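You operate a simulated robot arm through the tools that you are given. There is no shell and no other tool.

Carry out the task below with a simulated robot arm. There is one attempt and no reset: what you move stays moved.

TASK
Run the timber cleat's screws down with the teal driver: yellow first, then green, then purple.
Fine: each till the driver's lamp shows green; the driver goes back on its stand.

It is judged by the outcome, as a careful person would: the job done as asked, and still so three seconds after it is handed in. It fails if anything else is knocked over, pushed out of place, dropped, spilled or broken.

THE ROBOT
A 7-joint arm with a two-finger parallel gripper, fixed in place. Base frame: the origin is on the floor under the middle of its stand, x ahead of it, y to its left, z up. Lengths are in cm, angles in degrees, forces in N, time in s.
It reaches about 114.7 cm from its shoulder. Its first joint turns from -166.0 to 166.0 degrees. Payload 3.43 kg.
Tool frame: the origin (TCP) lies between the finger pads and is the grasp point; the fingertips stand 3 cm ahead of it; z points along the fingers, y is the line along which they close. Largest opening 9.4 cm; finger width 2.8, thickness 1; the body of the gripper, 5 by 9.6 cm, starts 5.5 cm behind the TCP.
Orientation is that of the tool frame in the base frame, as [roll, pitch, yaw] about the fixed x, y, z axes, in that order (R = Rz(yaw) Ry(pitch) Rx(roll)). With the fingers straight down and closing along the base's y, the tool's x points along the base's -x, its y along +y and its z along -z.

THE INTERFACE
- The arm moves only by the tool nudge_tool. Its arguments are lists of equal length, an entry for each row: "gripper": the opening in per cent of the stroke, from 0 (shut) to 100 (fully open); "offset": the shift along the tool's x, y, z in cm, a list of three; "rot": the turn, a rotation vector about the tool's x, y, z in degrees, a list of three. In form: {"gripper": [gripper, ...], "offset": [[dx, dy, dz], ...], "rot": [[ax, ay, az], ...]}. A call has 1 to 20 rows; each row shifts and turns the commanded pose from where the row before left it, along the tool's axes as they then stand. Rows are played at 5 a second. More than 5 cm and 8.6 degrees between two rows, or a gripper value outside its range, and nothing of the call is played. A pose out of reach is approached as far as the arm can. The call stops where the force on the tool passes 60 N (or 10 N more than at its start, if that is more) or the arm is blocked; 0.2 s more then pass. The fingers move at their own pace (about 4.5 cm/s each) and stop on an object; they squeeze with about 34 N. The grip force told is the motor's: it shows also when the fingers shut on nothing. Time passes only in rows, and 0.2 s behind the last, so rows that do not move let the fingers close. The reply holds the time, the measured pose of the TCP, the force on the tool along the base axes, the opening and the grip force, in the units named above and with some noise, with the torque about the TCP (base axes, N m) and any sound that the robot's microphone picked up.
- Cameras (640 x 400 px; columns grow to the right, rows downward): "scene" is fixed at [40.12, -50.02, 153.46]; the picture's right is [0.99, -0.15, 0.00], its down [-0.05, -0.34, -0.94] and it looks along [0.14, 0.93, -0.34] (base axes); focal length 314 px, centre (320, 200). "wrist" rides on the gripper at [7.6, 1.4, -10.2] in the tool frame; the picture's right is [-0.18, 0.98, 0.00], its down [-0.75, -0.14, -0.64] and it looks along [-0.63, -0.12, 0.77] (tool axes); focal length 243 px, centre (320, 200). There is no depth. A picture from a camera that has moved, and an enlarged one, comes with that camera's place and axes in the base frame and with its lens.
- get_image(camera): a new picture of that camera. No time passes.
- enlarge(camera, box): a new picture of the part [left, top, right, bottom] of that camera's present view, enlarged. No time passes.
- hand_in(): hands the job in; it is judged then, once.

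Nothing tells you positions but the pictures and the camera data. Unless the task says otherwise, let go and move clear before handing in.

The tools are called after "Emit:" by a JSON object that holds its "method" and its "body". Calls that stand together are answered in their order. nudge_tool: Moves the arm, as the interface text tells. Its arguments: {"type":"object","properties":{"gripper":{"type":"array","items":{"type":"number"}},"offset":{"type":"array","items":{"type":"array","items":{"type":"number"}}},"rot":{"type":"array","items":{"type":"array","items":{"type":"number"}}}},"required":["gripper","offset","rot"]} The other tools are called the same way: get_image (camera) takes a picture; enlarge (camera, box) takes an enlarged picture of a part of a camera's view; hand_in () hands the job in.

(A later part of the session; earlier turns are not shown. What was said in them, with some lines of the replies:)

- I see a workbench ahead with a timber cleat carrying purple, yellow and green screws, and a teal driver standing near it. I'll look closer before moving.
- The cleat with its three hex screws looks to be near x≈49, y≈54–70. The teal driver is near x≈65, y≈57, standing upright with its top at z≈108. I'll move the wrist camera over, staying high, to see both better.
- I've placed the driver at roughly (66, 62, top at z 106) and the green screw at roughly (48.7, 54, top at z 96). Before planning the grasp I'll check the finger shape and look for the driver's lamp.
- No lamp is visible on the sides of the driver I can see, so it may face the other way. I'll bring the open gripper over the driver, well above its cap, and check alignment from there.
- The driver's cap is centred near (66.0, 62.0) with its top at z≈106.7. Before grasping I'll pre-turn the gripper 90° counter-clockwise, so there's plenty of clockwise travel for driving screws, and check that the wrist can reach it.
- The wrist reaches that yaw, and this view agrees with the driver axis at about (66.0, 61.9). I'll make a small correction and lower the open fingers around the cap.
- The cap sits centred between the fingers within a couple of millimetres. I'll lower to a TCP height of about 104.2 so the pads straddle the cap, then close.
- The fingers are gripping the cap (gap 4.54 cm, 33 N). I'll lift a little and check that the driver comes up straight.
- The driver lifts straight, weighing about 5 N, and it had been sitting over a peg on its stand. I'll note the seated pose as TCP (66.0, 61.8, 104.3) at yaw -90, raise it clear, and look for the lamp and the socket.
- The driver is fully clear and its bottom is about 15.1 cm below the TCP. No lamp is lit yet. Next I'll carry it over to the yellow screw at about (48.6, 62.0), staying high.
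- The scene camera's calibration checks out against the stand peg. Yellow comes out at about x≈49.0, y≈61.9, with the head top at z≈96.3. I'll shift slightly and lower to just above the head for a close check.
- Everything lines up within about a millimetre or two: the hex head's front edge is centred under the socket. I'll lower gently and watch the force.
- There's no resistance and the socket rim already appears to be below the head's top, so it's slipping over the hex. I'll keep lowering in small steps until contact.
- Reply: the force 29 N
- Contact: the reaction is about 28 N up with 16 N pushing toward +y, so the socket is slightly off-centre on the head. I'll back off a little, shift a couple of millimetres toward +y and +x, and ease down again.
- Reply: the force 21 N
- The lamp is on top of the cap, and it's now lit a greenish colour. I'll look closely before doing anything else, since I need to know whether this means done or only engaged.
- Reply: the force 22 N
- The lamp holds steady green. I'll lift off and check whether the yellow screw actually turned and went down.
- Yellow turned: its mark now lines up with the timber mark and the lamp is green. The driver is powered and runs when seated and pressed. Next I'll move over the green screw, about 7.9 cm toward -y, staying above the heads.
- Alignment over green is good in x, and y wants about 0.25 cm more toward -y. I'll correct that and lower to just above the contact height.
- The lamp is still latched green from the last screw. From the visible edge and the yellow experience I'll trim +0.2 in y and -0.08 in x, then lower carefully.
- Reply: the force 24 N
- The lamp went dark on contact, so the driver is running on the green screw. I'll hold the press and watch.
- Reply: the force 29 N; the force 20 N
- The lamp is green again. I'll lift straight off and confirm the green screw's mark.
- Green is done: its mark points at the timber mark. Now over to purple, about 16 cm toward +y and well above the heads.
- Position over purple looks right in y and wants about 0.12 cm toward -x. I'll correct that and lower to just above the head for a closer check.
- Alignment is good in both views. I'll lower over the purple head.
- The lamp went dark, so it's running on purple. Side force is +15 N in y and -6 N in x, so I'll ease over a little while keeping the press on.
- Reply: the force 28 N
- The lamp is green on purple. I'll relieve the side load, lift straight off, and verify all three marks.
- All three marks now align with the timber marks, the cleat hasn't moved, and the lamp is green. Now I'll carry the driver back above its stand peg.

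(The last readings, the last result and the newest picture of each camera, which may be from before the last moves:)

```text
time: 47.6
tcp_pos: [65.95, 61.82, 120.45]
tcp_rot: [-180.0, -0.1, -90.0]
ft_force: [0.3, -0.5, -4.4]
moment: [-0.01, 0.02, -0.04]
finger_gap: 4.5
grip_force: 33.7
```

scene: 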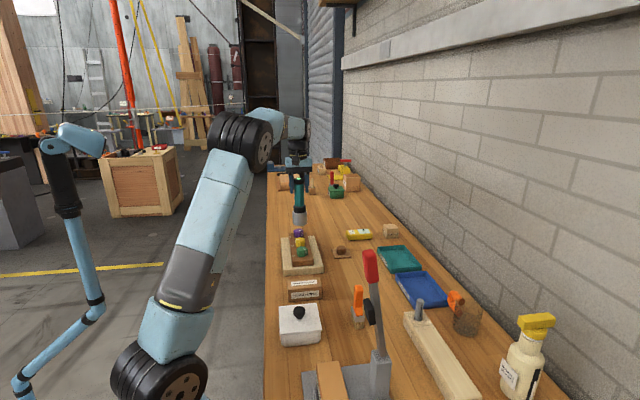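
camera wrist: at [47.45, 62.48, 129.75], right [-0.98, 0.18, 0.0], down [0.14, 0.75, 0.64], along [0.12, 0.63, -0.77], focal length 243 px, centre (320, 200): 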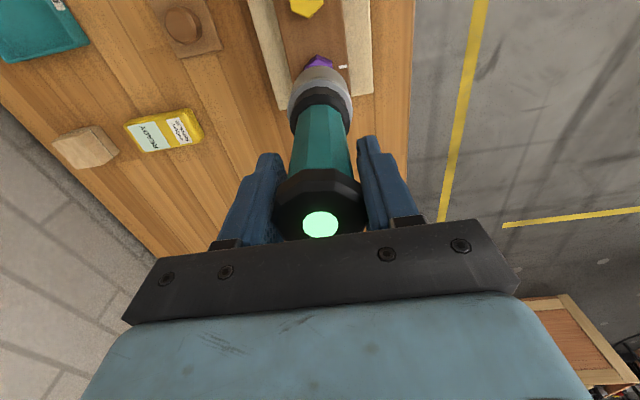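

The socket and peg line up within a millimetre. I'll lower to just above the peg and check again.

Emit:
{"method": "nudge_tool", "body": {"gripper": [30, 30, 30, 30, 30, 30, 30, 30, 30], "offset": [[0, 0, 2], [0, 0, 2], [0, 0, 2], [0, 0, 2], [0, 0, 2], [0, 0, 1.3], [0, 0, 0.7], [0, 0, 0], [0, 0, 0]], "rot": [[0, 0, 0], [0, 0, 0], [0, 0, 0], [0, 0, 0], [0, 0, 0], [0, 0, 0], [0, 0, 0], [0, 0, 0], [0, 0, 0]]}}

Emit:
{"method": "enlarge", "body": {"camera": "scene", "box": [325, 200, 365, 262]}}

Emit:
{"method": "enlarge", "body": {"camera": "wrist", "box": [270, 20, 370, 130]}}

```text
time: 49.6
tcp_pos: [66.05, 61.81, 108.47]
tcp_rot: [-180.0, 0.0, -90.1]
ft_force: [0.0, 0.6, -2.9]
moment: [0.02, 0.0, -0.01]
finger_gap: 4.53
grip_force: 34.5
```

```text
6.45 times, centred on (345, 231) of scene
camera zoom: at [40.12, -50.02, 153.46], right [0.99, -0.15, 0.0], down [-0.05, -0.34, -0.94], along [0.14, 0.93, -0.34], focal length 2023 px, centre (159, 0)
```

zoom: 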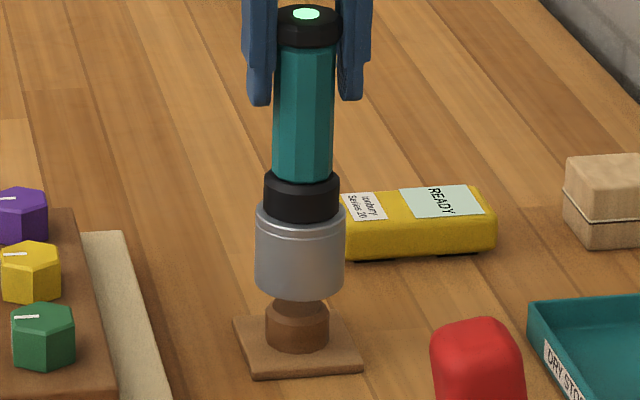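

```text
3.64 times, centred on (320, 75) of wrist
camera zoom: at [64.52, 54.2, 118.68], right [-0.98, 0.18, 0.0], down [0.14, 0.75, 0.64], along [0.12, 0.63, -0.77], focal length 882 px, centre (320, 654)
```

zoom: 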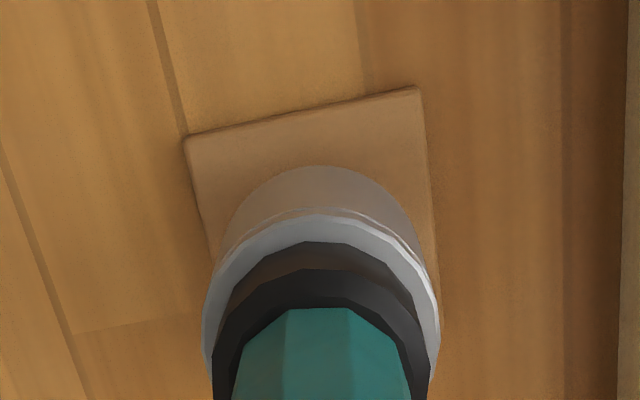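

Emit:
{"method": "nudge_tool", "body": {"gripper": [30, 30, 30, 30, 30, 30], "offset": [[0, 0.1, 0], [0, 0, 0.5], [0, 0, 0.4], [0, 0, 0.3], [0, 0, 0.2], [0, 0, 0]], "rot": [[0, 0, 0], [0, 0, 0], [0, 0, 0], [0, 0, 0], [0, 0, 0], [0, 0, 0]]}}

Emit:
{"method": "enlarge", "body": {"camera": "scene", "box": [325, 200, 365, 262]}}

```text
time: 51.0
tcp_pos: [65.81, 61.91, 107.1]
tcp_rot: [-180.0, 0.0, -90.0]
ft_force: [0.0, 0.1, -3.3]
moment: [0.0, -0.02, 0.01]
finger_gap: 4.49
grip_force: 33.9
```

```text
6.45 times, centred on (345, 231) of scene
camera zoom: at [40.12, -50.02, 153.46], right [0.99, -0.15, 0.0], down [-0.05, -0.34, -0.94], along [0.14, 0.93, -0.34], focal length 2023 px, centre (159, 0)
```

zoom: 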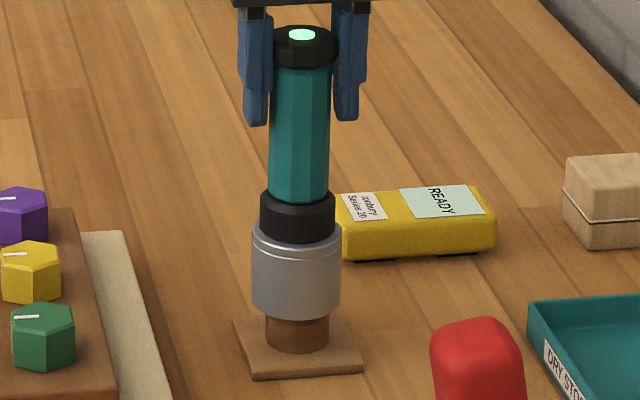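

Emit:
{"method": "nudge_tool", "body": {"gripper": [30, 30, 30, 30, 30, 30], "offset": [[0, 0, 0.25], [0, 0, 0.25], [0, 0, 0.25], [0, 0, 0.25], [0, 0, 0.25], [0, 0, 0]], "rot": [[0, 0, 0], [0, 0, 0], [0, 0, 0], [0, 0, 0], [0, 0, 0], [0, 0, 0]]}}

Emit:
{"method": "enlarge", "body": {"camera": "scene", "box": [325, 200, 365, 262]}}

```text
time: 52.4
tcp_pos: [65.87, 61.86, 105.66]
tcp_rot: [179.9, 0.0, -90.0]
ft_force: [0.8, 1.2, -4.6]
moment: [0.14, -0.15, -0.01]
finger_gap: 4.5
grip_force: 34.1
```

```text
6.45 times, centred on (345, 231) of scene
camera zoom: at [40.12, -50.02, 153.46], right [0.99, -0.15, 0.0], down [-0.05, -0.34, -0.94], along [0.14, 0.93, -0.34], focal length 2023 px, centre (159, 0)
```

zoom: 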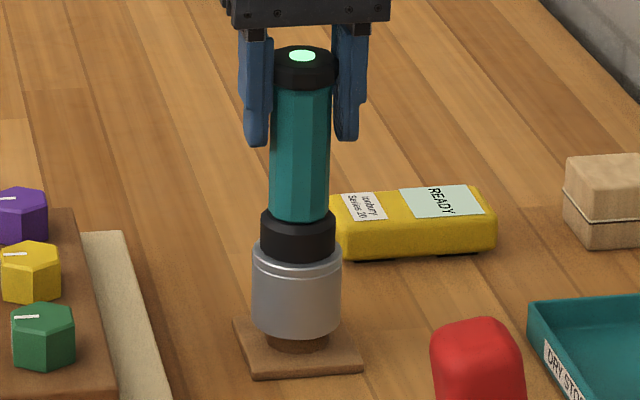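

The socket is sliding over the peg freely. I'll continue down gently until it seats.

Emit:
{"method": "nudge_tool", "body": {"gripper": [30, 30, 30, 30, 30], "offset": [[0, 0, 0.25], [0, 0, 0.25], [0, 0, 0.25], [0, 0, 0.2], [0, 0, 0]], "rot": [[0, 0, 0], [0, 0, 0], [0, 0, 0], [0, 0, 0], [0, 0, 0]]}}

Emit:
{"method": "enlarge", "body": {"camera": "scene", "box": [325, 200, 365, 262]}}

```text
time: 53.6
tcp_pos: [65.89, 61.94, 104.87]
tcp_rot: [180.0, 0.0, -90.0]
ft_force: [-0.1, 0.3, -2.5]
moment: [0.03, 0.02, -0.01]
finger_gap: 4.52
grip_force: 34.7
```

```text
6.45 times, centred on (345, 231) of scene
camera zoom: at [40.12, -50.02, 153.46], right [0.99, -0.15, 0.0], down [-0.05, -0.34, -0.94], along [0.14, 0.93, -0.34], focal length 2023 px, centre (159, 0)
```

zoom: 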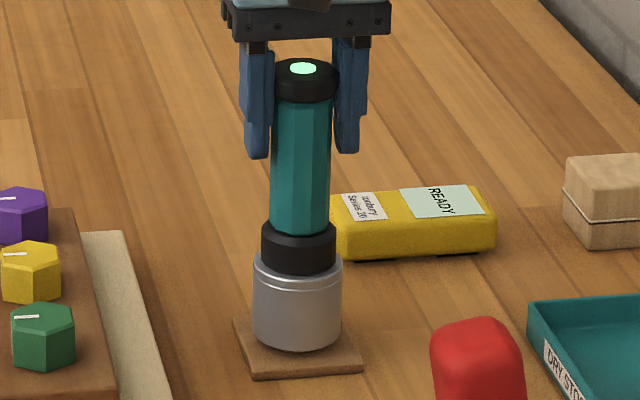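

Emit:
{"method": "nudge_tool", "body": {"gripper": [30, 30, 30, 30], "offset": [[0, 0, 0.15], [0, 0, 0.15], [0, 0, 0.1], [0, 0, 0]], "rot": [[0, 0, 0], [0, 0, 0], [0, 0, 0], [0, 0, 0]]}}

Emit:
{"method": "enlarge", "body": {"camera": "scene", "box": [325, 200, 365, 262]}}

```text
time: 54.6
tcp_pos: [65.89, 61.84, 104.37]
tcp_rot: [179.9, 0.1, -90.0]
ft_force: [-1.0, -0.5, -4.0]
moment: [-0.01, -0.01, 0.01]
finger_gap: 4.51
grip_force: 33.6
```

```text
6.45 times, centred on (345, 231) of scene
camera zoom: at [40.12, -50.02, 153.46], right [0.99, -0.15, 0.0], down [-0.05, -0.34, -0.94], along [0.14, 0.93, -0.34], focal length 2023 px, centre (159, 0)
```

zoom: 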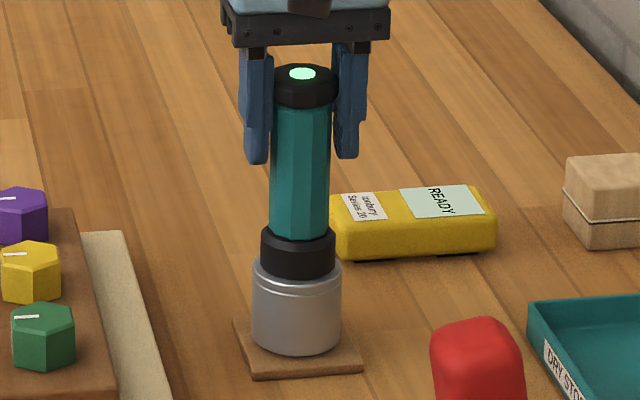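

Emit:
{"method": "nudge_tool", "body": {"gripper": [30, 30, 30, 30], "offset": [[0, 0, 0.1], [0, 0, 0.1], [0, 0, 0.05], [0, 0, 0]], "rot": [[0, 0, 0], [0, 0, 0], [0, 0, 0], [0, 0, 0]]}}

Emit:
{"method": "enlarge", "body": {"camera": "scene", "box": [325, 200, 365, 262]}}

```text
time: 55.6
tcp_pos: [65.79, 62.0, 104.11]
tcp_rot: [-180.0, -0.1, -90.0]
ft_force: [-0.7, 0.3, -4.4]
moment: [-0.02, 0.01, -0.02]
finger_gap: 4.48
grip_force: 33.4
```

```text
6.45 times, centred on (345, 231) of scene
camera zoom: at [40.12, -50.02, 153.46], right [0.99, -0.15, 0.0], down [-0.05, -0.34, -0.94], along [0.14, 0.93, -0.34], focal length 2023 px, centre (159, 0)
```

zoom: 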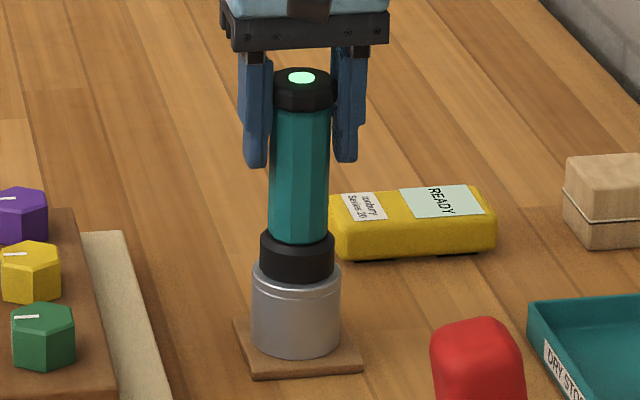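

Emit:
{"method": "nudge_tool", "body": {"gripper": [30, 30, 30], "offset": [[0, 0, 0.08], [0, 0, 0.07], [0, 0, 0]], "rot": [[0, 0, 0], [0, 0, 0], [0, 0, 0]]}}

Emit:
{"method": "enlarge", "body": {"camera": "scene", "box": [325, 200, 365, 262]}}

Emit:
{"method": "get_image", "body": {"camera": "wrist"}}

```text
time: 56.4
tcp_pos: [65.9, 61.92, 104.04]
tcp_rot: [180.0, 0.2, -90.1]
ft_force: [1.4, 3.3, 6.7]
moment: [0.67, -0.05, 0.01]
finger_gap: 4.52
grip_force: 34.4
```

```text
6.45 times, centred on (345, 231) of scene
camera zoom: at [40.12, -50.02, 153.46], right [0.99, -0.15, 0.0], down [-0.05, -0.34, -0.94], along [0.14, 0.93, -0.34], focal length 2023 px, centre (159, 0)
```

zoom: 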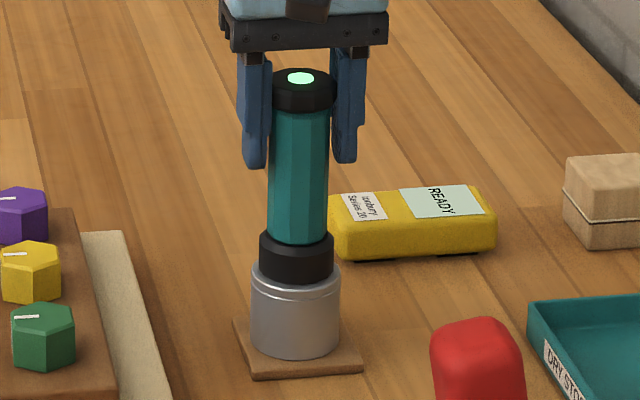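

```text
taken
camera wrist: at [64.31, 54.3, 114.43], right [-0.98, 0.18, 0.0], down [0.14, 0.75, 0.64], along [0.12, 0.63, -0.77], focal length 243 px, centre (320, 200)
```

wrist: 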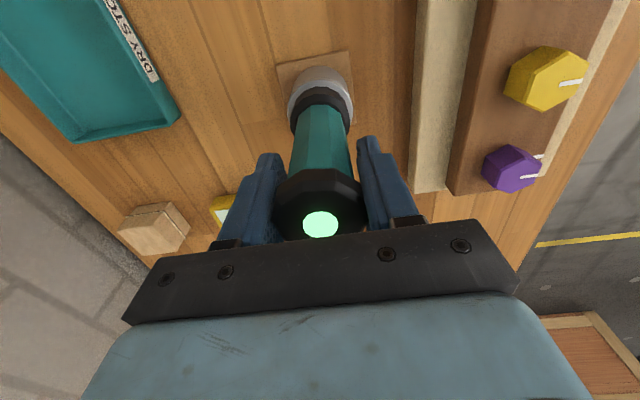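

The driver is bottomed on its stand, with about 11 N of reaction. I'll open the fingers and check that it stands on its own.

Emit:
{"method": "nudge_tool", "body": {"gripper": [52, 60, 75, 100, 100, 100], "offset": [[0, 0, 0], [0, 0, 0], [0, 0, 0], [0, 0, 0], [0, 0, 0], [0, 0, 0]], "rot": [[0, 0, 0], [0, 0, 0], [0, 0, 0], [0, 0, 0], [0, 0, 0], [0, 0, 0]]}}

Emit:
{"method": "enlarge", "body": {"camera": "scene", "box": [325, 200, 365, 262]}}

Emit:
{"method": "get_image", "body": {"camera": "wrist"}}

```text
time: 57.8
tcp_pos: [65.93, 61.83, 104.04]
tcp_rot: [180.0, 0.1, -90.1]
ft_force: [0.1, 0.4, -0.1]
moment: [0.01, 0.02, 0.0]
finger_gap: 9.36
grip_force: 0.0
```

```text
6.45 times, centred on (345, 231) of scene
camera zoom: at [40.12, -50.02, 153.46], right [0.99, -0.15, 0.0], down [-0.05, -0.34, -0.94], along [0.14, 0.93, -0.34], focal length 2023 px, centre (159, 0)
```

zoom: 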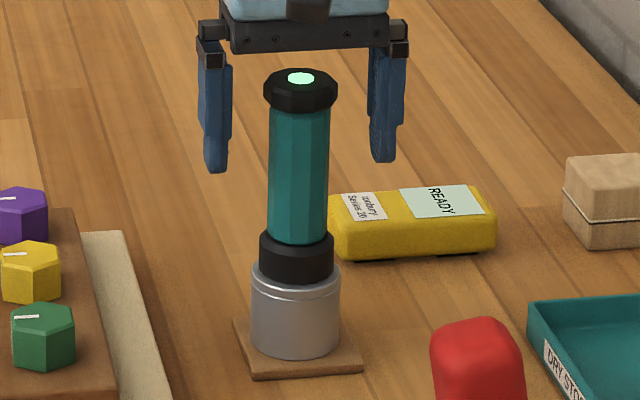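

```text
taken
camera wrist: at [64.33, 54.29, 114.34], right [-0.98, 0.18, 0.0], down [0.14, 0.75, 0.64], along [0.12, 0.63, -0.77], focal length 243 px, centre (320, 200)
```

wrist: 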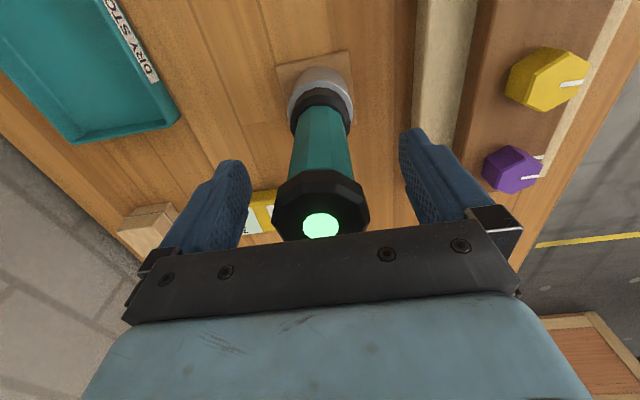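

Released, and the driver is standing upright on its stand. I'll raise straight up, clear of the cap, and do a final check.

Emit:
{"method": "nudge_tool", "body": {"gripper": [100, 100, 100, 100, 100, 100, 100, 100, 100, 100, 100], "offset": [[0, 0, -1], [0, 0, -1.5], [0, 0, -2], [0, 0, -2], [0, 0, -2], [0, 0, -2], [0, 0, -2], [0, 0, -2], [0, 0, -2], [0, 0, -2], [0, 0, 0]], "rot": [[0, 0, 0], [0, 0, 0], [0, 0, 0], [0, 0, 0], [0, 0, 0], [0, 0, 0], [0, 0, 0], [0, 0, 0], [0, 0, 0], [0, 0, 0], [0, 0, 0]]}}

Emit:
{"method": "get_image", "body": {"camera": "scene"}}

Emit:
{"method": "enlarge", "body": {"camera": "scene", "box": [270, 195, 370, 265]}}

Emit:
{"method": "get_image", "body": {"camera": "wrist"}}

```text
time: 60.2
tcp_pos: [66.08, 61.9, 122.53]
tcp_rot: [180.0, -0.1, -90.0]
ft_force: [-0.2, -0.4, -0.2]
moment: [0.04, -0.01, 0.01]
finger_gap: 9.4
grip_force: 0.0
```

```text
taken
```

scene: 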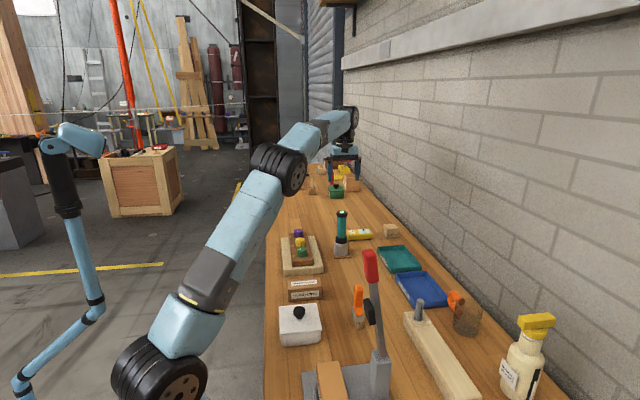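

```text
5.71 times, centred on (320, 230) of scene
camera zoom: at [40.12, -50.02, 153.46], right [0.99, -0.15, 0.0], down [-0.05, -0.34, -0.94], along [0.14, 0.93, -0.34], focal length 1792 px, centre (320, 29)
```

zoom: 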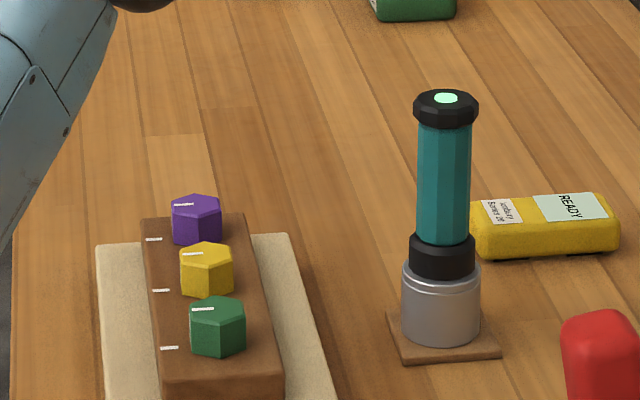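

```text
taken
camera wrist: at [64.53, 54.37, 132.79], right [-0.98, 0.18, 0.0], down [0.14, 0.75, 0.64], along [0.12, 0.63, -0.77], focal length 243 px, centre (320, 200)
```

wrist: 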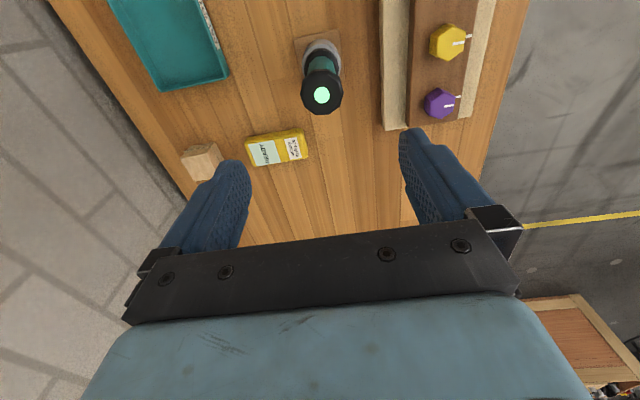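

All three screws are run down in the order yellow, green, purple, and each showed a green lamp. The driver stands on its stand, the gripper is clear and nothing else has moved, so I'm handing in.

Emit:
{"method": "hand_in", "body": {}}

```text
The job is handed in.
```

The timber cleat's three screws are run down with the teal driver: yellow first, then green, then purple. The driver's lamp turned green on each one, and all three screw marks now line up with the marks on the timber.

The driver is back on its stand over the peg, standing upright about 2 mm from where it first stood. The gripper is open and clear above it. In the final pictures the cleat and the other items on the bench look unmoved. The job is handed in; no verdict has come back yet.
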